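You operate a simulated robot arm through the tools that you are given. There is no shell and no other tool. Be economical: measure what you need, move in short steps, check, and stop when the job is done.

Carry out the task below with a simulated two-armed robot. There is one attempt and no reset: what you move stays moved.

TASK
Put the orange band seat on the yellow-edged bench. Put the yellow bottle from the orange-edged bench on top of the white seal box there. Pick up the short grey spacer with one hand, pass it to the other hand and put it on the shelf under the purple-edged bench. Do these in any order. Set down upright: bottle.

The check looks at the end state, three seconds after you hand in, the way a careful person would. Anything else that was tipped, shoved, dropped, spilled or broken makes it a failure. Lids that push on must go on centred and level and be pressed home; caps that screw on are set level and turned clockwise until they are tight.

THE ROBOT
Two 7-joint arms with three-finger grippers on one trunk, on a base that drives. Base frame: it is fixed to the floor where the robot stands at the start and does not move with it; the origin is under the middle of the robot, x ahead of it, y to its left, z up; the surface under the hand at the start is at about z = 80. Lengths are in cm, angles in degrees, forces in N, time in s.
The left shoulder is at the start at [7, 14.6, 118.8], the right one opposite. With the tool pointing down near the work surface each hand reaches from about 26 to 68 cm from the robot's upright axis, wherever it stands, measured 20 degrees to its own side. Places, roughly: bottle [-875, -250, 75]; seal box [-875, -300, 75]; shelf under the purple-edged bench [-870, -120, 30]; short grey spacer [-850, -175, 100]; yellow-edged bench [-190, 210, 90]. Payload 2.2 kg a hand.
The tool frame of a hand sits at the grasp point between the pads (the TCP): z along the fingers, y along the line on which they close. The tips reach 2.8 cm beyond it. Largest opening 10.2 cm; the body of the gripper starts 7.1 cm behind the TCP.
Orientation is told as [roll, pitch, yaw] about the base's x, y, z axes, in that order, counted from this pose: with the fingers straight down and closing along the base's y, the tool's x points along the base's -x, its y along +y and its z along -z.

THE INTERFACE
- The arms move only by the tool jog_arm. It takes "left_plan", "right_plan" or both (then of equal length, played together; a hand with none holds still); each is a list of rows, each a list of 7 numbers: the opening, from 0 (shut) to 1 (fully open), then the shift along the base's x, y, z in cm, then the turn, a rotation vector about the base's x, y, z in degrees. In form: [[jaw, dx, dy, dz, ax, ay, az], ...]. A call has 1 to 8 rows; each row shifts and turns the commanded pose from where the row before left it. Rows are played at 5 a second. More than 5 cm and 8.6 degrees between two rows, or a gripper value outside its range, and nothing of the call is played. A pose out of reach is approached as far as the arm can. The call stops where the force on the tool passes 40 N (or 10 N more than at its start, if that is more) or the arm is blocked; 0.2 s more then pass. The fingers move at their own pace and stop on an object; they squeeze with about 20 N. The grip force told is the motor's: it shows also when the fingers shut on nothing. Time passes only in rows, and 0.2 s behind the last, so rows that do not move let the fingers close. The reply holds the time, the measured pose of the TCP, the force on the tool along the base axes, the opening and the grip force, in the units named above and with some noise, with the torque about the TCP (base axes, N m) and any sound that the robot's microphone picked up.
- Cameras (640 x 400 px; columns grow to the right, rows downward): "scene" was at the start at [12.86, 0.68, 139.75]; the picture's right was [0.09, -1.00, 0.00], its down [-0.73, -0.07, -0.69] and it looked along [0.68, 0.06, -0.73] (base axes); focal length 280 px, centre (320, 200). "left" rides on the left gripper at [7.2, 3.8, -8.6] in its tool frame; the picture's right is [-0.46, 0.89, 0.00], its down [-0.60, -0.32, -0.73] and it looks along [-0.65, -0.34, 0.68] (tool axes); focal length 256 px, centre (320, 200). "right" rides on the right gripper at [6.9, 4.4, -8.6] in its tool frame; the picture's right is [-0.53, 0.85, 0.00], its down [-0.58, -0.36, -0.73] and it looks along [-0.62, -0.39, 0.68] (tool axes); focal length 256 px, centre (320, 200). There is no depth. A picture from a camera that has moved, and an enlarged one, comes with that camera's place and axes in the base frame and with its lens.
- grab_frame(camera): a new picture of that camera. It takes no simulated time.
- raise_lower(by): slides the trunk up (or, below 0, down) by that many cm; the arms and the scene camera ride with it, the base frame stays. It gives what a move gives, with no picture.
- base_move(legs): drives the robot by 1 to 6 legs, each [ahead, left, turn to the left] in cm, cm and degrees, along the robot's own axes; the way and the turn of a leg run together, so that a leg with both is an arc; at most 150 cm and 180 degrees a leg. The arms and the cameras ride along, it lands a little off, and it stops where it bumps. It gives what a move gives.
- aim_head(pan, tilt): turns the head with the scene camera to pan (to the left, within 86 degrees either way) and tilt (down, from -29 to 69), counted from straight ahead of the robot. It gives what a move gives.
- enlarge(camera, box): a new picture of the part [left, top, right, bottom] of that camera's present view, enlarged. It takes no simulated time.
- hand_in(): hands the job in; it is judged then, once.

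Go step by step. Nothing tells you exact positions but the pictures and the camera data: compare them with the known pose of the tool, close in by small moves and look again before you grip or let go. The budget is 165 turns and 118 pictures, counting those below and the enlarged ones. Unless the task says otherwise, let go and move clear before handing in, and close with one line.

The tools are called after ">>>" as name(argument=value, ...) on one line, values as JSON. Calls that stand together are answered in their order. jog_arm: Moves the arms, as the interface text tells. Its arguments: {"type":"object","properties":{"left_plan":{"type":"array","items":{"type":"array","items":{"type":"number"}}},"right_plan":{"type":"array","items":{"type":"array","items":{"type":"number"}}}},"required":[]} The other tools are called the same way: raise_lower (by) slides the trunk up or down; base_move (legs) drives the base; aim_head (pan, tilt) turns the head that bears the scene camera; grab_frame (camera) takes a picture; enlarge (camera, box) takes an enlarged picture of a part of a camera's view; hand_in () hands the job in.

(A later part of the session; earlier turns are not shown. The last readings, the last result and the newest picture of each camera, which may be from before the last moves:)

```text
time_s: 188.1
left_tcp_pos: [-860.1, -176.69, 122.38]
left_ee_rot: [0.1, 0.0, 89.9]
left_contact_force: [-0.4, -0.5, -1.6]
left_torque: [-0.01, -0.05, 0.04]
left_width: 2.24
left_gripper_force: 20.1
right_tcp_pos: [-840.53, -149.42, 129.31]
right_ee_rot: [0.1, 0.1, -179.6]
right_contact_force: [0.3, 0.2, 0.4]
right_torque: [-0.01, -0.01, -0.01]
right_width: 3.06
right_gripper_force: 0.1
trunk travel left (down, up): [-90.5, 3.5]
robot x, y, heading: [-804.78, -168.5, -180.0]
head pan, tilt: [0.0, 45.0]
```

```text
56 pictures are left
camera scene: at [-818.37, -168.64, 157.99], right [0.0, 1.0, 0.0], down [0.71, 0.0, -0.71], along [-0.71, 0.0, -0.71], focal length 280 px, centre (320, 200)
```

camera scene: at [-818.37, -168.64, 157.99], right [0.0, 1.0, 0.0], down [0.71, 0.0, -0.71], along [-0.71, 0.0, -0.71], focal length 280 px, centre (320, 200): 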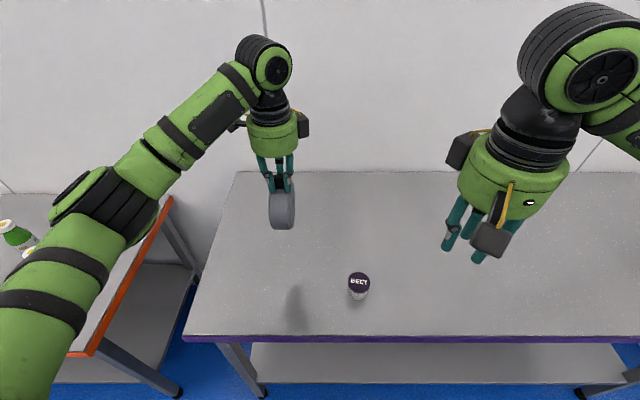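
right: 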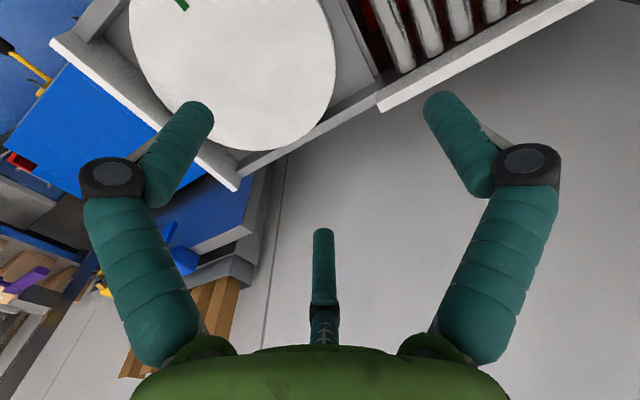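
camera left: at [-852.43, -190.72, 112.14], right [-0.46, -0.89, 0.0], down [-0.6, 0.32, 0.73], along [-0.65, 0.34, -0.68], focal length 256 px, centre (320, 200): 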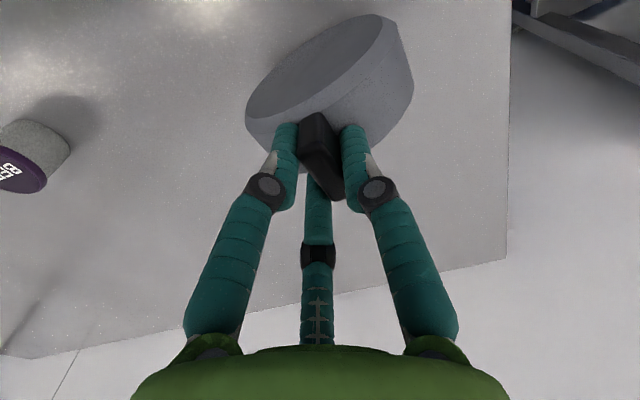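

The spacer is turned. I move it a bit farther ahead and to the middle so the right hand has room, while the right hand opens and starts pitching forward.

>>> jog_arm(left_plan=[[0, -2, 2.65, 0, 0, 0, 0], [0, -2, 2.65, 0, 0, 0, 0], [0, -2, 2.65, 0, 0, 0, 0], [0, -2, 2.65, 0, 0, 0, 0], [0, 0, 0, 0, 0, 0, 0], [0, 0, 0, 0, 0, 0, 0], [0, 0, 0, 0, 0, 0, 0], [0, 0, 0, 0, 0, 0, 0]], right_plan=[[0.9, -1.5, 0.5, -0.5, 0, 7.5, 0], [0.9, -1.5, 0.5, -0.5, 0, 7.5, 0], [0.9, -1.5, 0.5, -0.5, 0, 7.5, 0], [0.9, -1.5, 0.5, -0.5, 0, 7.5, 0], [0.9, -1.5, 0, -1, 0, 7.5, 0], [0.9, -1.5, 0, -1, 0, 7.5, 0], [0.9, -1.5, 0, -1, 0, 7.5, 0], [0.9, -1.5, 0, -1, 0, 7.5, 0]])

>>> grab_frame(camera="scene")

>>> grab_frame(camera="right")

```text
time_s: 189.9
left_tcp_pos: [-865.98, -168.57, 122.3]
left_ee_rot: [0.1, -0.1, 90.1]
left_contact_force: [0.4, -0.3, -1.5]
left_torque: [-0.01, -0.02, 0.02]
left_width: 2.21
left_gripper_force: 20.1
left hand out of reach, approached as far as the arm can: row 4
right_tcp_pos: [-854.18, -147.44, 123.44]
right_ee_rot: [-0.8, -60.0, -178.8]
right_contact_force: [-0.1, -0.2, -0.7]
right_torque: [-0.02, 0.03, -0.03]
right_width: 9.17
right_gripper_force: 0.1
right hand out of reach, approached as far as the arm can: row 6, 7
trunk travel left (down, up): [-90.5, 3.5]
robot x, y, heading: [-804.98, -168.64, -179.8]
head pan, tilt: [0.0, 45.0]
```

```text
55 pictures are left
camera scene: at [-818.41, -168.77, 157.99], right [0.0, 1.0, 0.0], down [0.71, 0.0, -0.71], along [-0.71, 0.0, -0.71], focal length 280 px, centre (320, 200)
```

scene: 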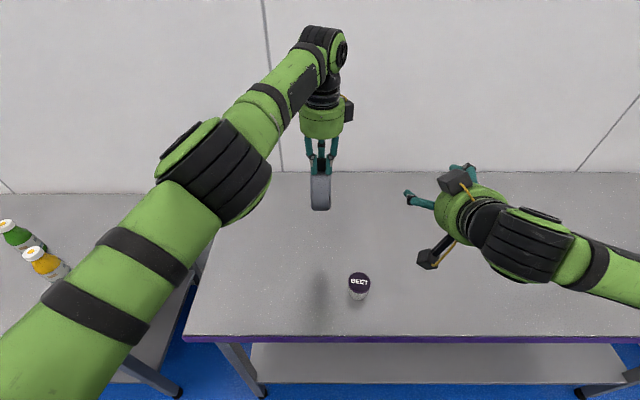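

```text
54 pictures are left
camera right: at [-843.27, -151.82, 121.84], right [-0.26, -0.85, 0.46], down [0.34, 0.36, 0.87], along [-0.9, 0.38, 0.2], focal length 256 px, centre (320, 200)
```

right: 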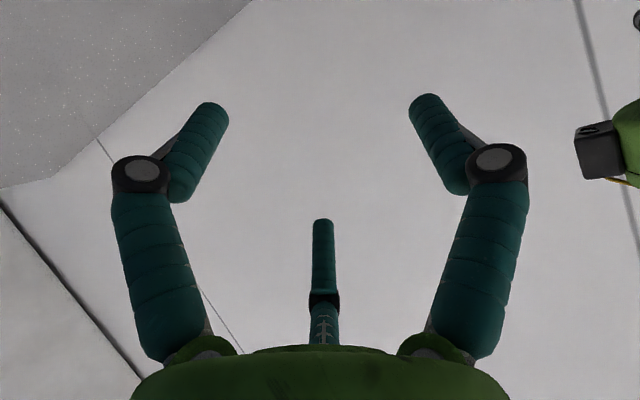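

To keep the right hand clear of the left elbow, I'll make the right hand approach from its own side: both hands yaw +40°, then the right hand moves to a pre-grasp spot.

>>> jog_arm(left_plan=[[0, 0, 0, 0, 0, 0, 8], [0, 0, 0, 0, 0, 0, 8], [0, 0, 0, 0, 0, 0, 8], [0, 0, 0, 0, 0, 0, 8], [0, 0, 0, 0, 0, 0, 8]], right_plan=[[0.9, 0, 0, 0, 0, 0, 8], [0.9, 0, 0, 0, 0, 0, 8], [0.9, 0, 0, 0, 0, 0, 8], [0.9, 0, 0, 0, 0, 0, 8], [0.9, 0, 0, 0, 0, 0, 8]])

>>> jog_arm(right_plan=[[0.9, -0.6, -3.3, -0.8, 0, 0, 0], [0.9, -0.6, -3.3, -0.8, 0, 0, 0], [0.9, -0.6, -3.3, -0.8, 0, 0, 0]])

>>> grab_frame(camera="scene")

>>> grab_frame(camera="right")

```text
time_s: 191.1
left_tcp_pos: [-865.74, -168.31, 122.25]
left_ee_rot: [0.1, 0.1, 130.2]
left_contact_force: [0.5, -0.3, -1.6]
left_torque: [-0.02, -0.02, -0.03]
left_width: 2.22
left_gripper_force: 19.7
right_tcp_pos: [-854.1, -147.22, 123.62]
right_ee_rot: [-0.6, -60.1, -139.1]
right_contact_force: [-0.3, 0.7, 0.1]
right_torque: [-0.02, 0.0, -0.02]
right_width: 9.17
right_gripper_force: 0.1
trunk travel left (down, up): [-90.5, 3.5]
robot x, y, heading: [-805.14, -168.71, -180.1]
head pan, tilt: [0.0, 45.0]
```

```text
time_s: 191.9
left_tcp_pos: [-865.88, -168.56, 122.19]
left_ee_rot: [0.0, 0.0, 130.1]
left_contact_force: [1.3, -0.5, -1.7]
left_torque: [0.0, -0.03, -0.04]
left_width: 2.2
left_gripper_force: 19.8
right_tcp_pos: [-855.98, -157.47, 121.0]
right_ee_rot: [-0.8, -60.0, -139.0]
right_contact_force: [-0.7, 0.5, -0.4]
right_torque: [0.0, -0.02, -0.03]
right_width: 9.16
right_gripper_force: 0.0
trunk travel left (down, up): [-90.5, 3.5]
robot x, y, heading: [-805.2, -168.75, -179.8]
head pan, tilt: [0.0, 45.0]
```

```text
53 pictures are left
camera scene: at [-818.45, -168.85, 157.99], right [0.0, 1.0, 0.0], down [0.71, 0.0, -0.71], along [-0.71, 0.0, -0.71], focal length 280 px, centre (320, 200)
```

scene: 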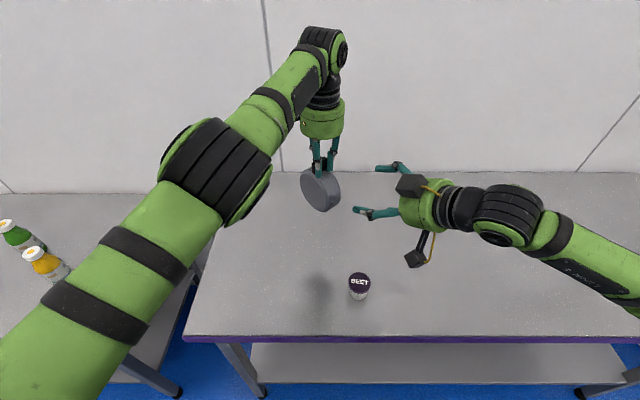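

```text
52 pictures are left
camera right: at [-844.94, -153.67, 119.55], right [0.34, -0.82, 0.46], down [0.03, 0.5, 0.87], along [-0.94, -0.28, 0.2], focal length 256 px, centre (320, 200)
```

right: 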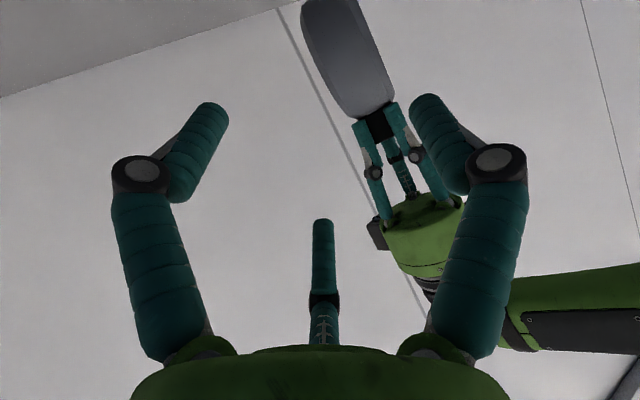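

The drum is edge-on to the right hand. I align onto the approach line and look again.

>>> jog_arm(right_plan=[[0.9, -0.45, -1.7, -0.9, 0, 0, 0], [0.9, -0.45, -1.7, -0.9, 0, 0, 0]])

>>> grab_frame(camera="right")

>>> enlarge(camera="scene", box=[270, 120, 430, 240])

```text
time_s: 192.5
left_tcp_pos: [-866.04, -168.52, 122.24]
left_ee_rot: [0.0, 0.0, 130.1]
left_contact_force: [-0.1, 0.7, -2.1]
left_torque: [0.02, -0.05, 0.01]
left_width: 2.24
left_gripper_force: 20.2
right_tcp_pos: [-856.97, -160.84, 119.29]
right_ee_rot: [-0.8, -59.8, -139.0]
right_contact_force: [1.0, -0.1, -0.6]
right_torque: [0.01, 0.04, 0.01]
right_width: 9.15
right_gripper_force: 0.1
trunk travel left (down, up): [-90.5, 3.5]
robot x, y, heading: [-805.2, -168.85, -179.7]
head pan, tilt: [0.0, 45.0]
```

```text
51 pictures are left
camera right: at [-845.85, -157.19, 117.73], right [0.34, -0.82, 0.46], down [0.03, 0.5, 0.87], along [-0.94, -0.28, 0.2], focal length 256 px, centre (320, 200)
```

right: 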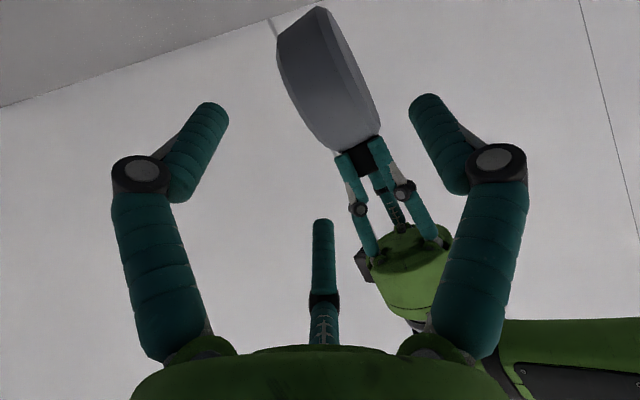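

```text
3.33 times, centred on (350, 180) of scene
camera zoom: at [-818.5, -168.9, 157.98], right [0.0, 1.0, 0.0], down [0.71, 0.0, -0.71], along [-0.71, 0.0, -0.71], focal length 932 px, centre (220, 267)
```

zoom: 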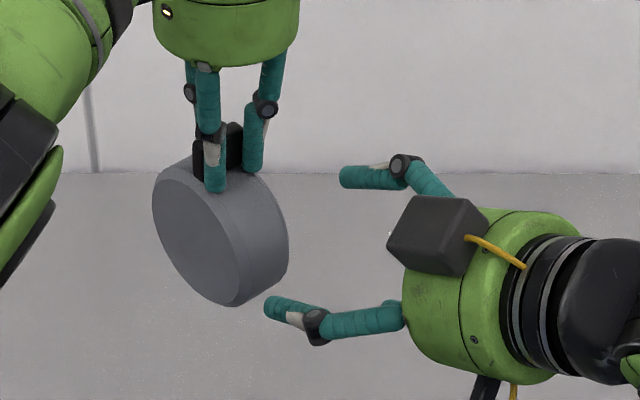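

Aligned within half a centimetre. I advance along the approach line.

>>> jog_arm(right_plan=[[0.9, -1.9, -1.6, -1.42, 0, 0, 0], [0.9, -1.9, -1.6, -1.42, 0, 0, 0], [0.9, -1.9, -1.6, -1.42, 0, 0, 0]])

>>> grab_frame(camera="right")

>>> enlarge(camera="scene", box=[270, 120, 430, 240])

```text
time_s: 193.3
left_tcp_pos: [-865.92, -168.61, 122.15]
left_ee_rot: [0.0, 0.0, 130.1]
left_contact_force: [-0.6, -0.5, -1.7]
left_torque: [0.05, -0.03, -0.04]
left_width: 2.22
left_gripper_force: 20.1
right_tcp_pos: [-862.58, -165.48, 115.16]
right_ee_rot: [-0.7, -60.0, -139.0]
right_contact_force: [-0.2, 0.6, -0.3]
right_torque: [-0.02, 0.02, 0.0]
right_width: 9.2
right_gripper_force: 0.0
trunk travel left (down, up): [-90.5, 3.5]
robot x, y, heading: [-805.07, -168.59, -180.0]
head pan, tilt: [0.0, 45.0]
```

```text
49 pictures are left
camera right: at [-851.47, -161.78, 113.41], right [0.35, -0.82, 0.46], down [0.03, 0.5, 0.87], along [-0.94, -0.29, 0.2], focal length 256 px, centre (320, 200)
```

right: 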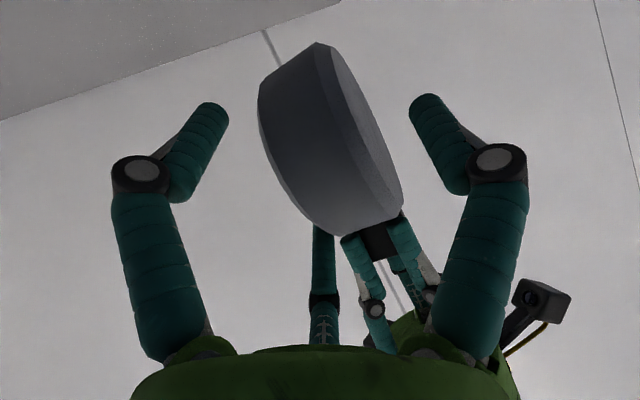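

```text
3.33 times, centred on (350, 180) of scene
camera zoom: at [-818.43, -168.77, 157.99], right [0.0, 1.0, 0.0], down [0.71, 0.0, -0.71], along [-0.71, 0.0, -0.71], focal length 932 px, centre (220, 267)
```

zoom: 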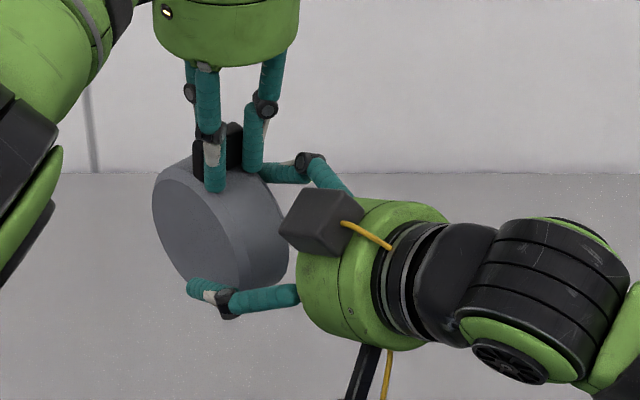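

The drum's rim is between the right fingers; the upper finger is near the left fingers, so I ease 1 cm in and lower, then close.

>>> jog_arm(right_plan=[[0.9, -0.67, -0.56, -1.2, 0, 0, 0], [0.7, 0, 0, 0, 0, 0, 0], [0.5, 0, 0, 0, 0, 0, 0], [0.4, 0, 0, 0, 0, 0, 0], [0.2, 0, 0, 0, 0, 0, 0], [0.2, 0, 0, 0, 0, 0, 0]])

>>> grab_frame(camera="right")

>>> enlarge(camera="scene", box=[270, 120, 430, 240])

```text
time_s: 194.7
left_tcp_pos: [-865.87, -168.45, 122.29]
left_ee_rot: [0.3, 0.1, 130.3]
left_contact_force: [6.9, -10.5, -10.2]
left_torque: [-0.32, -0.26, 0.36]
left_width: 2.33
left_gripper_force: 20.3
right_tcp_pos: [-863.19, -166.04, 113.94]
right_ee_rot: [-0.6, -60.1, -139.2]
right_contact_force: [-6.9, 10.4, 8.7]
right_torque: [-0.8, -0.1, -0.88]
right_width: 6.4
right_gripper_force: 20.2
trunk travel left (down, up): [-90.5, 3.5]
robot x, y, heading: [-805.2, -168.4, -179.7]
head pan, tilt: [0.0, 45.0]
```

```text
47 pictures are left
camera right: at [-852.11, -162.35, 112.26], right [0.35, -0.82, 0.46], down [0.03, 0.5, 0.87], along [-0.94, -0.29, 0.2], focal length 256 px, centre (320, 200)
```

right: 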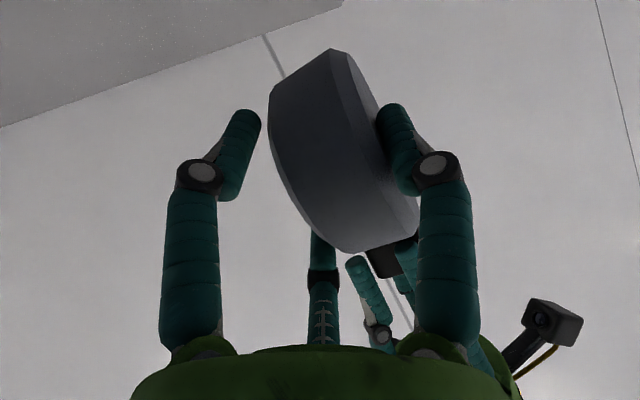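

```text
3.33 times, centred on (350, 180) of scene
camera zoom: at [-818.34, -168.68, 157.99], right [0.0, 1.0, 0.0], down [0.71, 0.0, -0.71], along [-0.71, 0.0, -0.71], focal length 932 px, centre (220, 267)
```

zoom: 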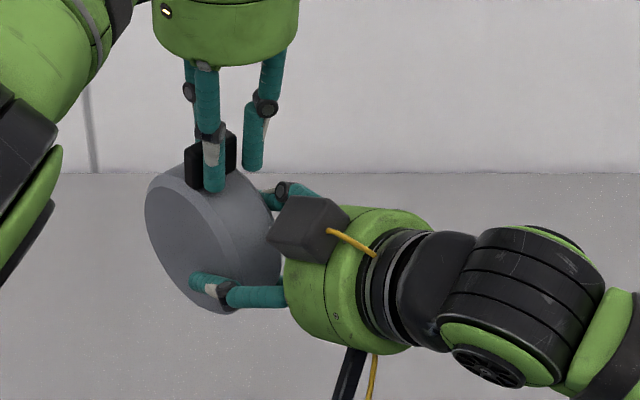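

The right hand has the drum but is pressing it sideways (12 N) against the left grip. I shift the right hand half a centimetre to relieve it.

>>> jog_arm(right_plan=[[0.2, -0.2, 0.25, 0.15, 0, 0, 0], [0.2, -0.2, 0.25, 0.15, 0, 0, 0], [0.1, 0, 0, 0, 0, 0, 0]])

>>> grab_frame(camera="right")

```text
time_s: 195.5
left_tcp_pos: [-865.87, -168.21, 122.33]
left_ee_rot: [0.2, -0.4, 130.0]
left_contact_force: [-11.3, 2.1, -1.6]
left_torque: [0.47, 0.54, 0.19]
left_width: 2.23
left_gripper_force: 20.1
right_tcp_pos: [-863.41, -165.83, 114.05]
right_ee_rot: [-0.4, -59.8, -139.2]
right_contact_force: [9.9, -2.3, -0.5]
right_torque: [-0.25, 0.37, 0.08]
right_width: 6.38
right_gripper_force: 19.9
trunk travel left (down, up): [-90.5, 3.5]
robot x, y, heading: [-804.99, -168.27, -180.0]
head pan, tilt: [0.0, 45.0]
```

```text
45 pictures are left
camera right: at [-852.31, -162.04, 112.41], right [0.35, -0.82, 0.46], down [0.02, 0.5, 0.87], along [-0.94, -0.29, 0.19], focal length 256 px, centre (320, 200)
```

right: 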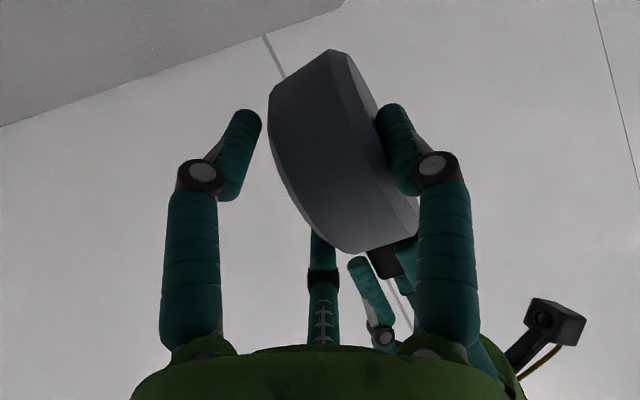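

Balanced enough now. I let go with the left hand and check before moving it away.

>>> jog_arm(left_plan=[[0.3, 0, 0, 0, 0, 0, 0], [0.6, 0, 0, 0, 0, 0, 0], [0.9, 0, 0, 0, 0, 0, 0]], right_plan=[[0.1, 0, 0, 0, 0, 0, 0], [0.1, 0, 0, 0, 0, 0, 0], [0.1, 0, 0, 0, 0, 0, 0]])

>>> enlarge(camera="scene", box=[270, 120, 430, 240])

```text
time_s: 196.3
left_tcp_pos: [-865.87, -168.53, 122.26]
left_ee_rot: [0.1, -0.1, 130.0]
left_contact_force: [0.3, 0.6, 0.4]
left_torque: [0.01, -0.02, 0.02]
left_width: 9.19
left_gripper_force: 0.0
right_tcp_pos: [-863.68, -165.61, 114.07]
right_ee_rot: [-0.7, -60.0, -139.1]
right_contact_force: [-0.2, 0.3, -0.2]
right_torque: [0.07, -0.05, 0.01]
right_width: 6.37
right_gripper_force: 19.7
trunk travel left (down, up): [-90.5, 3.5]
robot x, y, heading: [-805.18, -168.65, -179.9]
head pan, tilt: [0.0, 45.0]
```

```text
3.33 times, centred on (350, 180) of scene
camera zoom: at [-818.36, -168.71, 157.99], right [0.0, 1.0, 0.0], down [0.71, 0.0, -0.71], along [-0.71, 0.0, -0.71], focal length 932 px, centre (220, 267)
```

zoom: 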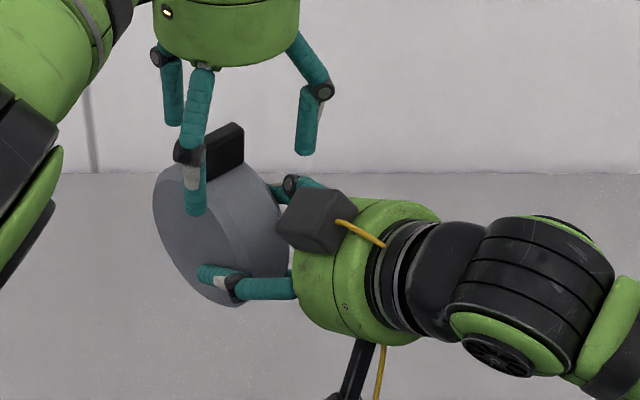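

The right hand holds the spacer alone. I lift the left hand away and tuck it.

>>> jog_arm(left_plan=[[0.9, 0, 0, 3, 0, 0, 0], [0.9, 0, 0, 4, 0, 0, 0], [0.9, 0, -4, 1, 0, 0, 0], [0.6, 2, -4, 0, 0, 0, 8], [0.5, 4, -2, 0, 0, 0, 8], [0.5, 4, -2, 0, 0, 0, 8], [0.5, 4, -2, 0, 0, 0, 8], [0.5, 4, -2, 0, 0, 0, 8]])

>>> grab_frame(camera="scene")

>>> enlarge(camera="right", box=[160, 20, 520, 260])

```text
time_s: 198.1
left_tcp_pos: [-846.24, -185.49, 129.83]
left_ee_rot: [0.2, 0.0, 170.1]
left_contact_force: [0.4, 0.2, -0.6]
left_torque: [0.03, 0.03, 0.0]
left_width: 5.11
left_gripper_force: 0.0
left hand out of reach, approached as far as the arm can: row 1, 2
right_tcp_pos: [-863.38, -165.69, 114.37]
right_ee_rot: [-1.0, -60.0, -138.8]
right_contact_force: [0.9, -0.7, -1.0]
right_torque: [0.09, -0.01, 0.0]
right_width: 6.34
right_gripper_force: 19.7
trunk travel left (down, up): [-90.5, 3.5]
robot x, y, heading: [-805.13, -168.43, -179.9]
head pan, tilt: [0.0, 45.0]
```

```text
43 pictures are left
camera scene: at [-818.07, -168.88, 158.02], right [0.0, 1.0, 0.0], down [0.71, 0.0, -0.71], along [-0.71, 0.0, -0.71], focal length 280 px, centre (320, 200)
```

scene: 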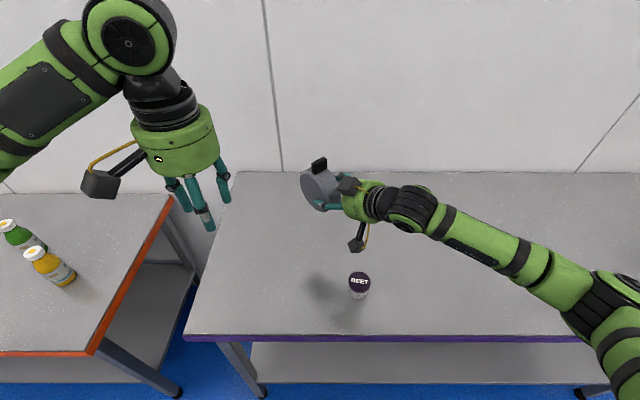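

```text
1.67 times, centred on (340, 140) of right
camera zoom: at [-852.35, -161.97, 112.62], right [0.35, -0.82, 0.46], down [0.03, 0.5, 0.87], along [-0.94, -0.29, 0.2], focal length 427 px, centre (287, 300)
```

zoom: 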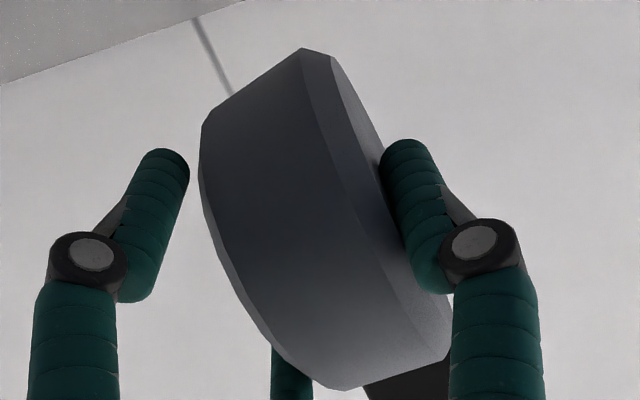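

The spacer sits firmly in the right hand. I tuck the left hand closer, then back off from the bench and shift toward the shelf's middle.

>>> jog_arm(left_plan=[[0.3, 3.5, 0, 0, 0, 0, 3], [0.3, 3.5, 0, 0, 0, 0, 3], [0.3, 3.5, 0, 0, 0, 0, 3], [0.3, 3, 0, 0, 0, 0, 0]])

>>> base_move(legs=[[-50, 0, 0], [0, -28, 0]])

>>> raise_lower(by=-68)

>>> aim_head(pan=0, tilt=30)

>>> grab_frame(camera="scene")

```text
time_s: 199.1
left_tcp_pos: [-832.99, -185.0, 129.76]
left_ee_rot: [0.1, 0.0, 179.1]
left_contact_force: [0.3, 0.0, 0.7]
left_torque: [0.01, 0.01, -0.01]
left_width: 3.07
left_gripper_force: 0.0
right_tcp_pos: [-863.65, -165.57, 114.28]
right_ee_rot: [-0.9, -59.9, -138.9]
right_contact_force: [0.3, -0.8, -1.5]
right_torque: [0.08, 0.0, 0.02]
right_width: 6.35
right_gripper_force: 19.8
trunk travel left (down, up): [-90.5, 3.5]
robot x, y, heading: [-805.03, -168.93, -180.0]
head pan, tilt: [0.0, 45.0]
```

```text
time_s: 203.6
left_tcp_pos: [-783.98, -156.91, 129.76]
left_ee_rot: [0.0, 0.0, 179.2]
left_contact_force: [-0.1, -0.1, -0.5]
left_torque: [0.07, 0.01, -0.03]
left_width: 3.08
left_gripper_force: 0.0
right_tcp_pos: [-814.51, -137.43, 114.18]
right_ee_rot: [-0.9, -59.8, -138.7]
right_contact_force: [0.1, -0.8, -2.3]
right_torque: [0.06, -0.05, 0.01]
right_width: 6.35
right_gripper_force: 20.1
trunk travel left (down, up): [-90.5, 3.5]
robot x, y, heading: [-756.01, -140.65, -179.8]
head pan, tilt: [0.0, 45.0]
```

```text
refused: -68 is not a number from -40 to 40
```

```text
time_s: 204.3
left_tcp_pos: [-783.89, -156.62, 129.85]
left_ee_rot: [0.1, 0.1, 179.2]
left_contact_force: [0.1, 0.1, -0.3]
left_torque: [0.02, -0.03, 0.02]
left_width: 3.07
left_gripper_force: 0.0
right_tcp_pos: [-814.4, -137.21, 114.06]
right_ee_rot: [-0.6, -60.0, -139.0]
right_contact_force: [-0.5, 0.0, -1.4]
right_torque: [0.05, -0.04, -0.04]
right_width: 6.36
right_gripper_force: 20.5
trunk travel left (down, up): [-90.5, 3.5]
robot x, y, heading: [-755.69, -140.31, -179.5]
head pan, tilt: [0.0, 30.0]
```

```text
41 pictures are left
camera scene: at [-770.1, -140.24, 160.24], right [0.0, 1.0, 0.0], down [0.5, 0.0, -0.87], along [-0.87, 0.0, -0.5], focal length 280 px, centre (320, 200)
```

scene: 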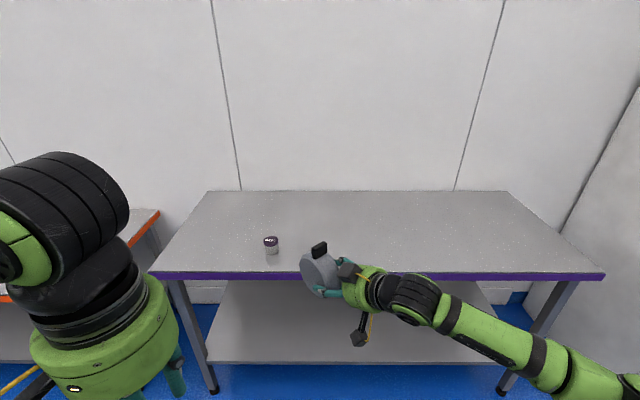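

Now lower the trunk in two steps so the spacer comes to just above shelf level, then look.

>>> raise_lower(by=-40)

>>> raise_lower(by=-26)

>>> grab_frame(camera="scene")

>>> grab_frame(camera="right")

```text
time_s: 208.2
left_tcp_pos: [-783.99, -156.69, 89.83]
left_ee_rot: [0.1, 0.1, 179.2]
left_contact_force: [-0.5, 0.3, 0.6]
left_torque: [-0.01, -0.01, 0.05]
left_width: 3.09
left_gripper_force: 0.0
right_tcp_pos: [-814.53, -137.31, 74.11]
right_ee_rot: [-0.7, -60.0, -138.9]
right_contact_force: [0.2, -0.5, -2.1]
right_torque: [0.05, -0.02, 0.0]
right_width: 6.37
right_gripper_force: 20.1
trunk travel left (down, up): [-50.5, 43.5]
robot x, y, heading: [-755.84, -140.54, -179.7]
head pan, tilt: [0.0, 30.0]
```

```text
time_s: 210.8
left_tcp_pos: [-783.94, -156.61, 63.85]
left_ee_rot: [0.0, 0.0, 179.3]
left_contact_force: [0.3, -0.2, 0.2]
left_torque: [-0.01, -0.01, -0.02]
left_width: 3.09
left_gripper_force: 0.2
right_tcp_pos: [-814.45, -137.23, 48.25]
right_ee_rot: [-0.7, -60.1, -138.9]
right_contact_force: [0.9, 0.9, -1.3]
right_torque: [0.11, -0.07, 0.0]
right_width: 6.37
right_gripper_force: 19.9
trunk travel left (down, up): [-24.5, 69.5]
robot x, y, heading: [-755.84, -140.13, -179.7]
head pan, tilt: [0.0, 30.0]
```

```text
40 pictures are left
camera scene: at [-770.07, -140.3, 94.26], right [0.0, 1.0, 0.0], down [0.5, 0.0, -0.87], along [-0.87, 0.0, -0.5], focal length 280 px, centre (320, 200)
```

scene: 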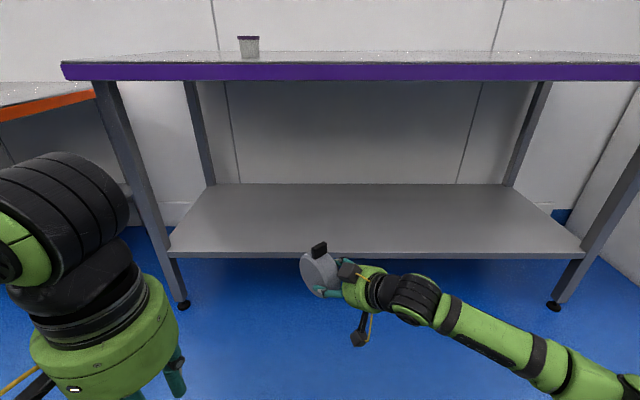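

```text
39 pictures are left
camera right: at [-803.37, -133.53, 46.53], right [0.35, -0.82, 0.46], down [0.03, 0.5, 0.87], along [-0.94, -0.29, 0.2], focal length 256 px, centre (320, 200)
```

right: 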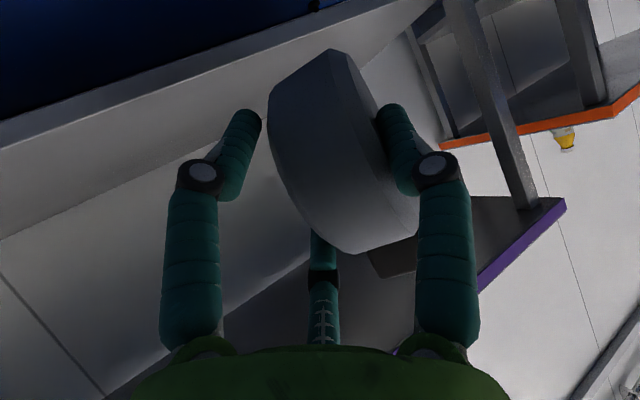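

Shelf top is at z ≈ 29.7 with its edge at x ≈ −845.5. The spacer's bottom is about 12 cm above shelf level; I drive 48 cm forward to bring it in.

>>> base_move(legs=[[48, 0, 0]])

>>> grab_frame(camera="scene")

>>> grab_frame(camera="right")

```text
time_s: 213.7
left_tcp_pos: [-831.88, -157.03, 63.82]
left_ee_rot: [0.1, 0.1, 179.4]
left_contact_force: [0.1, 0.3, -0.2]
left_torque: [-0.01, 0.01, -0.02]
left_width: 3.08
left_gripper_force: 0.0
right_tcp_pos: [-862.48, -137.85, 48.06]
right_ee_rot: [-0.7, -60.1, -138.6]
right_contact_force: [0.3, 0.2, -1.3]
right_torque: [0.07, -0.05, 0.0]
right_width: 6.37
right_gripper_force: 20.0
trunk travel left (down, up): [-24.5, 69.5]
robot x, y, heading: [-803.65, -140.61, -179.6]
head pan, tilt: [0.0, 30.0]
```

```text
38 pictures are left
camera scene: at [-818.04, -140.68, 94.25], right [-0.01, 1.0, 0.0], down [0.5, 0.0, -0.87], along [-0.87, -0.01, -0.5], focal length 280 px, centre (320, 200)
```

scene: 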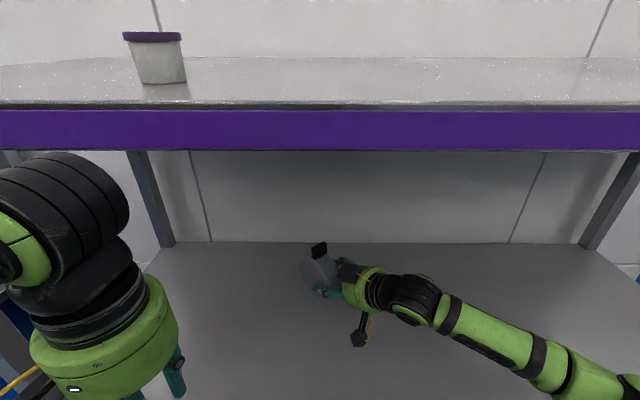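

```text
37 pictures are left
camera right: at [-851.35, -134.03, 46.51], right [0.35, -0.82, 0.46], down [0.03, 0.5, 0.87], along [-0.94, -0.29, 0.2], focal length 256 px, centre (320, 200)
```

right: 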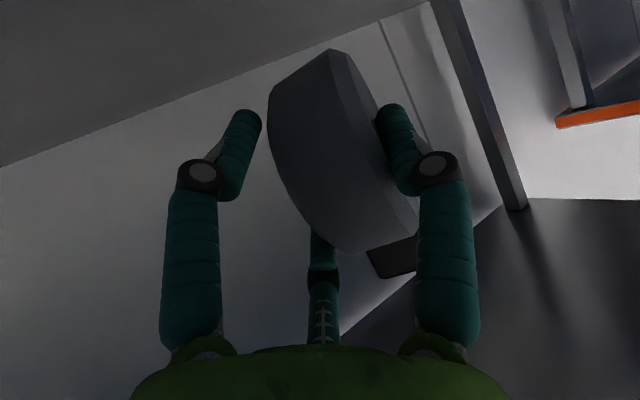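

It's inside, over the shelf. I lower the trunk 10 cm and then ease down with the arm.

>>> raise_lower(by=-10)

>>> jog_arm(right_plan=[[0.1, 0, 0, -0.4, 0, 0, 0], [0.1, 0, 0, -0.4, 0, 0, 0]])

>>> enlarge(camera="scene", box=[260, 210, 440, 360])

```text
time_s: 215.0
left_tcp_pos: [-831.87, -157.07, 53.69]
left_ee_rot: [0.0, 0.1, 179.4]
left_contact_force: [0.4, -0.4, 0.1]
left_torque: [0.01, 0.0, 0.01]
left_width: 3.05
left_gripper_force: 0.1
right_tcp_pos: [-862.42, -137.75, 38.11]
right_ee_rot: [-0.7, -60.0, -138.7]
right_contact_force: [0.5, -0.7, -2.1]
right_torque: [0.05, -0.05, -0.03]
right_width: 6.35
right_gripper_force: 19.9
trunk travel left (down, up): [-14.5, 79.5]
robot x, y, heading: [-804.09, -140.71, -179.5]
head pan, tilt: [0.0, 30.0]
```

```text
time_s: 215.6
left_tcp_pos: [-831.72, -157.21, 53.74]
left_ee_rot: [0.1, 0.1, 179.4]
left_contact_force: [-0.1, 0.3, 0.3]
left_torque: [-0.02, 0.02, 0.0]
left_width: 3.05
left_gripper_force: 0.1
right_tcp_pos: [-862.4, -137.75, 37.37]
right_ee_rot: [-0.8, -59.9, -138.5]
right_contact_force: [-0.1, 0.1, -2.0]
right_torque: [0.07, -0.08, -0.01]
right_width: 6.36
right_gripper_force: 20.3
trunk travel left (down, up): [-14.5, 79.5]
robot x, y, heading: [-803.57, -140.35, -179.6]
head pan, tilt: [0.0, 30.0]
```

```text
2.67 times, centred on (350, 285) of scene
camera zoom: at [-818.03, -140.68, 84.25], right [-0.01, 1.0, 0.0], down [0.5, 0.0, -0.87], along [-0.87, -0.01, -0.5], focal length 746 px, centre (240, -27)
```

zoom: 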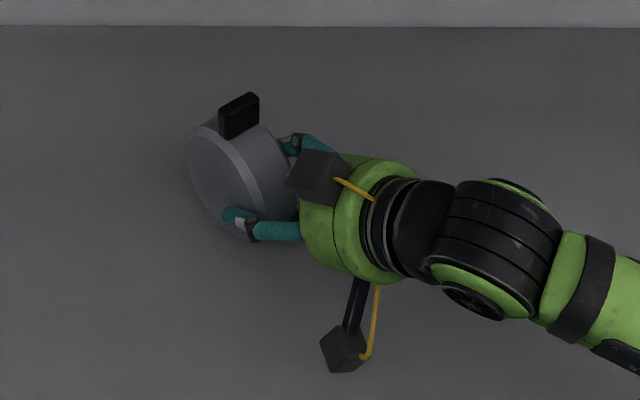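

Small steps down now, watching the force.

>>> jog_arm(right_plan=[[0.1, 0, 0, -0.3, 0, 0, 0], [0.1, 0, 0, -0.3, 0, 0, 0], [0.1, 0, 0, -0.3, 0, 0, 0]])

```text
time_s: 216.4
left_tcp_pos: [-831.89, -157.17, 53.67]
left_ee_rot: [0.0, 0.0, 179.4]
left_contact_force: [0.3, 0.5, -0.6]
left_torque: [-0.02, 0.05, 0.01]
left_width: 3.05
left_gripper_force: 0.1
right_tcp_pos: [-862.57, -137.71, 36.53]
right_ee_rot: [-0.6, -60.0, -138.6]
right_contact_force: [-0.4, -0.8, -1.4]
right_torque: [0.04, -0.05, -0.02]
right_width: 6.37
right_gripper_force: 20.1
trunk travel left (down, up): [-14.5, 79.5]
robot x, y, heading: [-803.87, -140.69, -179.4]
head pan, tilt: [0.0, 30.0]
```

>>> jog_arm(right_plan=[[0.1, 0, 0, -0.25, 0, 0, 0], [0.1, 0, 0, -0.25, 0, 0, 0]])

>>> grab_frame(camera="right")

```text
time_s: 217.0
left_tcp_pos: [-831.81, -157.04, 53.77]
left_ee_rot: [0.2, 0.1, 179.5]
left_contact_force: [-0.1, 0.1, 0.1]
left_torque: [0.02, 0.0, -0.03]
left_width: 3.05
left_gripper_force: 0.2
right_tcp_pos: [-862.42, -137.7, 36.04]
right_ee_rot: [-0.7, -60.1, -138.6]
right_contact_force: [-0.7, 0.3, -1.8]
right_torque: [0.06, -0.05, 0.0]
right_width: 6.34
right_gripper_force: 20.2
trunk travel left (down, up): [-14.5, 79.5]
robot x, y, heading: [-803.46, -140.5, -179.4]
head pan, tilt: [0.0, 30.0]
```

```text
35 pictures are left
camera right: at [-851.34, -133.97, 34.31], right [0.35, -0.82, 0.46], down [0.03, 0.5, 0.87], along [-0.94, -0.29, 0.2], focal length 256 px, centre (320, 200)
```

right: 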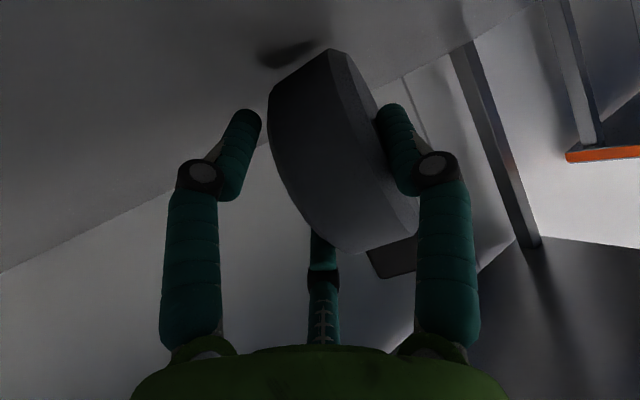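

The drum's shadow is close but not touching; I go on in small steps.

>>> jog_arm(right_plan=[[0.1, 0, 0, -0.25, 0, 0, 0], [0.1, 0, 0, -0.25, 0, 0, 0], [0.1, 0, 0, -0.25, 0, 0, 0]])

>>> enlarge(camera="right", box=[220, 10, 380, 110])

```text
time_s: 217.8
left_tcp_pos: [-831.68, -157.04, 53.89]
left_ee_rot: [0.2, 0.1, 179.4]
left_contact_force: [0.6, -0.5, 0.0]
left_torque: [-0.03, 0.02, 0.03]
left_width: 3.04
left_gripper_force: 0.0
right_tcp_pos: [-862.48, -137.81, 35.5]
right_ee_rot: [-0.8, -60.4, -138.6]
right_contact_force: [1.3, 2.7, 9.4]
right_torque: [-0.24, -0.12, 0.04]
right_width: 6.32
right_gripper_force: 19.8
trunk travel left (down, up): [-14.5, 79.5]
robot x, y, heading: [-803.98, -140.68, -179.6]
head pan, tilt: [0.0, 30.0]
```

```text
4.00 times, centred on (300, 60) of right
camera zoom: at [-851.37, -134.06, 33.8], right [0.35, -0.82, 0.46], down [0.03, 0.5, 0.87], along [-0.94, -0.29, 0.2], focal length 1024 px, centre (400, 760)
```

zoom: 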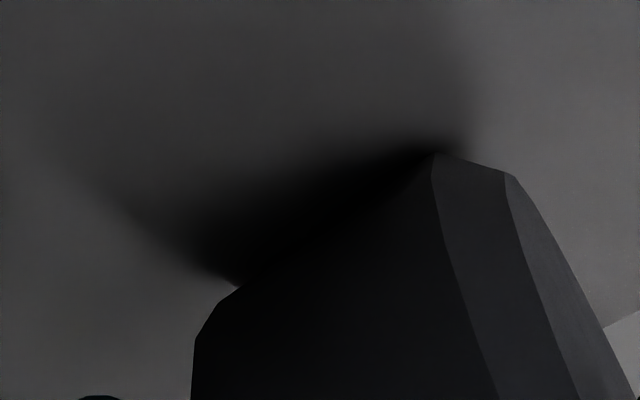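

Contact (about 11 N). I open the hand and check before backing out.

>>> jog_arm(right_plan=[[0.65, 0, 0, 0, 0, 0, 0], [0.72, 0, 0, 0, 0, 0, 0], [0.9, 0, 0, 0, 0, 0, 0]])

>>> grab_frame(camera="right")

>>> enlarge(camera="scene", box=[260, 210, 440, 360])

```text
time_s: 218.6
left_tcp_pos: [-831.86, -157.14, 53.89]
left_ee_rot: [0.1, 0.0, 179.4]
left_contact_force: [0.3, -0.7, -0.3]
left_torque: [0.0, 0.01, -0.03]
left_width: 3.06
left_gripper_force: 0.0
right_tcp_pos: [-862.52, -137.87, 35.28]
right_ee_rot: [-0.8, -60.1, -138.6]
right_contact_force: [-1.4, -0.7, 1.1]
right_torque: [0.03, 0.09, 0.03]
right_width: 9.11
right_gripper_force: 0.1
trunk travel left (down, up): [-14.5, 79.5]
robot x, y, heading: [-804.04, -140.35, -179.5]
head pan, tilt: [0.0, 30.0]
```

```text
33 pictures are left
camera right: at [-851.32, -134.05, 33.56], right [0.35, -0.82, 0.46], down [0.03, 0.5, 0.87], along [-0.94, -0.29, 0.2], focal length 256 px, centre (320, 200)
```

right: 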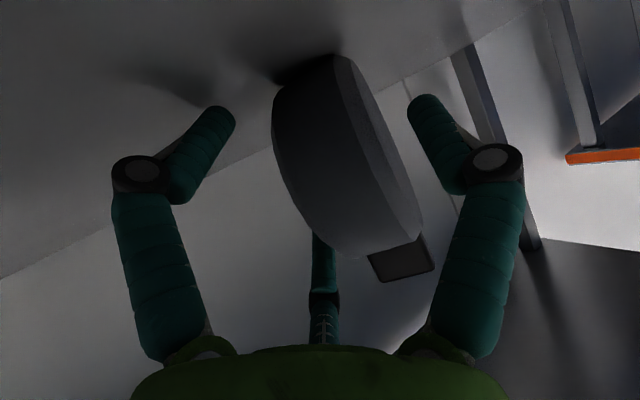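

```text
2.67 times, centred on (350, 285) of scene
camera zoom: at [-818.0, -140.68, 84.26], right [-0.01, 1.0, 0.0], down [0.5, 0.0, -0.87], along [-0.87, -0.01, -0.5], focal length 746 px, centre (240, -27)
```

zoom: 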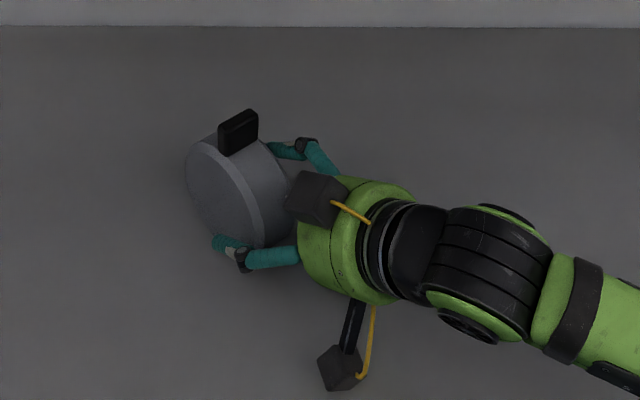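

It stands upright on the shelf. I open fully and back out along the fingers' line.

>>> jog_arm(right_plan=[[1.0, 0, 0, 0, 0, 0, 0], [1.0, 0.67, 0.56, 0.5, 0, 0, 0], [1.0, 1.3, 1.1, 1, 0, 0, 0], [1.0, 1.9, 1.6, 1.4, 0, 0, 0], [1.0, 1.9, 1.6, 1.4, 0, 0, 0], [1.0, 1.9, 1.6, 1.4, 0, 0, 0]])

>>> enlarge(camera="scene", box=[260, 210, 440, 360])

```text
time_s: 220.0
left_tcp_pos: [-831.66, -157.13, 53.8]
left_ee_rot: [0.2, 0.0, 179.4]
left_contact_force: [-0.3, 0.2, 0.4]
left_torque: [0.01, -0.02, -0.01]
left_width: 3.08
left_gripper_force: 0.0
right_tcp_pos: [-854.59, -131.32, 40.86]
right_ee_rot: [-0.7, -60.0, -138.6]
right_contact_force: [0.7, -0.1, 0.0]
right_torque: [0.01, 0.01, 0.01]
right_width: 10.2
right_gripper_force: 0.1
trunk travel left (down, up): [-14.5, 79.5]
robot x, y, heading: [-803.73, -140.36, -179.3]
head pan, tilt: [0.0, 30.0]
```

```text
2.67 times, centred on (350, 285) of scene
camera zoom: at [-818.01, -140.68, 84.25], right [-0.01, 1.0, 0.0], down [0.5, 0.0, -0.87], along [-0.87, -0.01, -0.5], focal length 746 px, centre (240, -27)
```

zoom: 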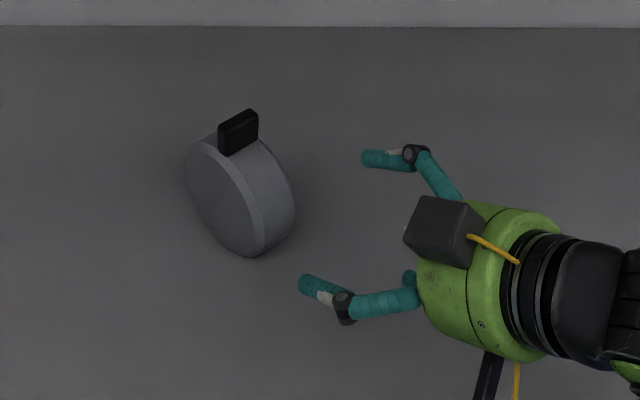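

The spacer is placed and steady. I back out, raise the trunk, bring the right hand back to pointing down, and go over to the orange bench.

>>> base_move(legs=[[-50, 0, 0]])

>>> raise_lower(by=40)

>>> raise_lower(by=26)

>>> jog_arm(right_plan=[[0.5, 1, 1, 0.5, 0, 0, -8], [0.5, 1, 1, 0.5, 0, 0, -8], [0.5, 1, 1, 0.5, 0, 0, -8], [0.5, 1, 1, 0.5, 0, 0, -8], [0.5, 1, 1, 0.5, 0, 0, -8], [0.5, 1, 1, 0.5, 0, -8, 0], [0.5, 1, 1, 0.5, 0, -8, 0], [0.5, 1, 1, 0.5, 0, -8, 0]])

>>> jog_arm(right_plan=[[0.5, 1, 0, 0, 0, -8, 0], [0.5, 1, 0, 0, 0, -8, 0], [0.5, 1, 0, 0, 0, -8, 0], [0.5, 1, 0, 0, 0, -8, 0], [0.5, 1, 0, 0, 0, -4, 0]])

>>> base_move(legs=[[0, 115, -0.5]])

>>> grab_frame(camera="scene")

```text
time_s: 223.0
left_tcp_pos: [-781.93, -156.91, 53.69]
left_ee_rot: [0.1, -0.1, 179.5]
left_contact_force: [0.5, -0.9, 0.2]
left_torque: [-0.03, -0.03, 0.01]
left_width: 3.08
left_gripper_force: 0.1
right_tcp_pos: [-804.74, -130.96, 40.93]
right_ee_rot: [-0.7, -60.0, -138.7]
right_contact_force: [0.4, 0.4, -0.5]
right_torque: [-0.02, 0.01, 0.01]
right_width: 10.18
right_gripper_force: 0.0
trunk travel left (down, up): [-14.5, 79.5]
robot x, y, heading: [-753.94, -140.46, -179.4]
head pan, tilt: [0.0, 30.0]
```

```text
time_s: 226.8
left_tcp_pos: [-781.91, -156.63, 93.81]
left_ee_rot: [0.1, -0.1, 179.5]
left_contact_force: [0.2, 0.3, 0.9]
left_torque: [0.0, 0.02, -0.02]
left_width: 3.06
left_gripper_force: 0.2
right_tcp_pos: [-804.84, -130.84, 80.97]
right_ee_rot: [-0.6, -60.0, -138.7]
right_contact_force: [0.4, 0.5, 0.1]
right_torque: [0.0, -0.02, -0.01]
right_width: 10.2
right_gripper_force: 0.1
trunk travel left (down, up): [-54.5, 39.5]
robot x, y, heading: [-753.9, -139.99, -179.6]
head pan, tilt: [0.0, 30.0]
```

```text
time_s: 229.5
left_tcp_pos: [-781.89, -156.69, 119.84]
left_ee_rot: [0.1, 0.1, 179.4]
left_contact_force: [-0.2, 0.3, -0.3]
left_torque: [-0.03, 0.0, -0.01]
left_width: 3.08
left_gripper_force: 0.0
right_tcp_pos: [-804.81, -130.92, 106.92]
right_ee_rot: [-0.7, -60.0, -138.7]
right_contact_force: [-0.5, 0.4, 0.0]
right_torque: [0.0, 0.04, 0.04]
right_width: 10.2
right_gripper_force: 0.0
trunk travel left (down, up): [-80.5, 13.5]
robot x, y, heading: [-754.01, -139.62, -179.5]
head pan, tilt: [0.0, 30.0]
```

```text
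time_s: 231.3
left_tcp_pos: [-782.08, -156.62, 119.72]
left_ee_rot: [0.0, 0.1, 179.6]
left_contact_force: [0.2, 0.0, 0.7]
left_torque: [-0.03, -0.01, -0.01]
left_width: 3.05
left_gripper_force: 0.2
right_tcp_pos: [-798.85, -122.74, 111.09]
right_ee_rot: [6.9, -36.4, -171.6]
right_contact_force: [-0.4, -0.2, 0.0]
right_torque: [0.04, 0.01, 0.01]
right_width: 5.12
right_gripper_force: 0.0
right hand out of reach, approached as far as the arm can: row 3, 4, 5
trunk travel left (down, up): [-80.5, 13.5]
robot x, y, heading: [-753.98, -139.53, -179.3]
head pan, tilt: [0.0, 30.0]
```

```text
time_s: 232.5
left_tcp_pos: [-781.91, -156.77, 119.71]
left_ee_rot: [0.1, -0.1, 179.6]
left_contact_force: [-0.1, -0.8, 0.7]
left_torque: [0.0, -0.02, 0.0]
left_width: 3.04
left_gripper_force: 0.0
right_tcp_pos: [-793.99, -122.69, 111.23]
right_ee_rot: [11.9, -0.6, -173.1]
right_contact_force: [0.0, -0.1, 0.3]
right_torque: [0.01, -0.01, -0.03]
right_width: 5.08
right_gripper_force: 0.1
trunk travel left (down, up): [-80.5, 13.5]
robot x, y, heading: [-753.86, -139.92, -179.7]
head pan, tilt: [0.0, 30.0]
```

```text
time_s: 238.4
left_tcp_pos: [-780.77, -274.63, 119.87]
left_ee_rot: [0.0, 0.0, 179.5]
left_contact_force: [-0.7, 0.4, 0.8]
left_torque: [-0.01, 0.0, -0.01]
left_width: 3.06
left_gripper_force: 0.0
right_tcp_pos: [-792.93, -240.76, 111.27]
right_ee_rot: [11.9, -0.8, -173.2]
right_contact_force: [-0.8, -0.3, 0.2]
right_torque: [-0.04, 0.03, 0.0]
right_width: 5.1
right_gripper_force: 0.0
trunk travel left (down, up): [-80.5, 13.5]
robot x, y, heading: [-752.7, -257.56, -179.6]
head pan, tilt: [0.0, 30.0]
```

```text
30 pictures are left
camera scene: at [-767.02, -258.18, 150.25], right [-0.01, 1.0, 0.0], down [0.5, 0.0, -0.87], along [-0.87, -0.01, -0.5], focal length 280 px, centre (320, 200)
```

scene: 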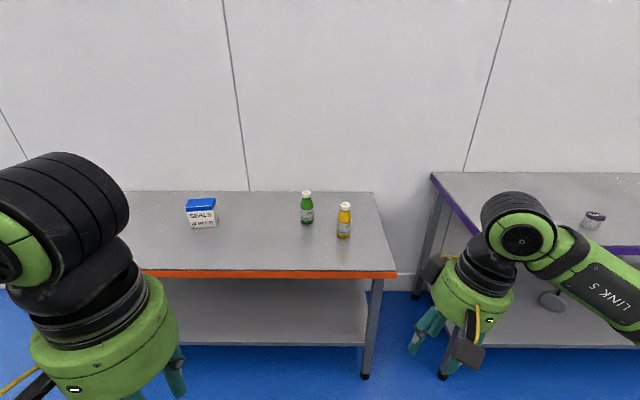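

The yellow bottle stands at the right and the "SEALS" box at the left on the orange bench. I enlarge both.

>>> enlarge(camera="scene", box=[290, 180, 370, 250])

>>> enlarge(camera="scene", box=[160, 180, 240, 240])

```text
5.71 times, centred on (330, 215) of scene
camera zoom: at [-767.02, -258.18, 150.25], right [-0.01, 1.0, 0.0], down [0.5, 0.0, -0.87], along [-0.87, -0.01, -0.5], focal length 1598 px, centre (263, 114)
```

zoom: 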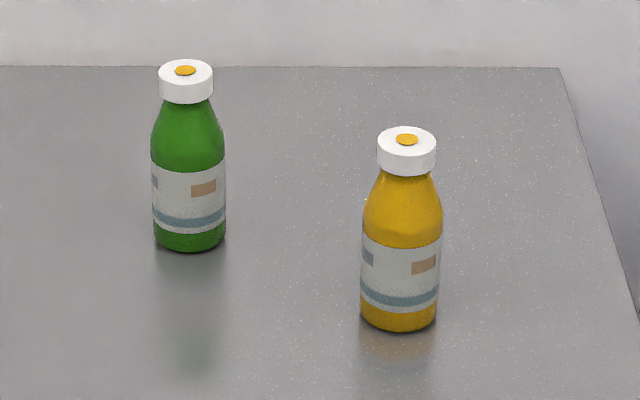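

```text
6.67 times, centred on (200, 210) of scene
camera zoom: at [-767.02, -258.18, 150.25], right [-0.01, 1.0, 0.0], down [0.5, 0.0, -0.87], along [-0.87, -0.01, -0.5], focal length 1864 px, centre (1120, 133)
```

zoom: 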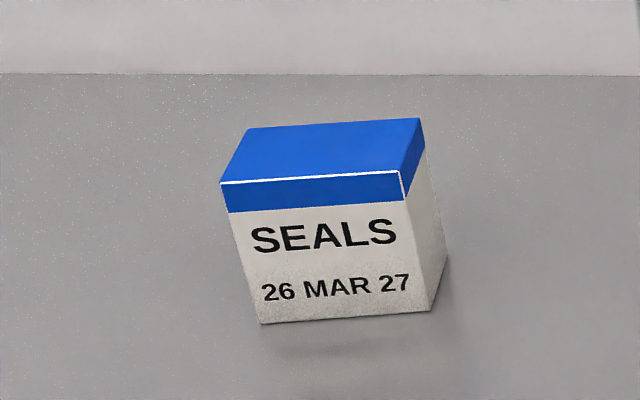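

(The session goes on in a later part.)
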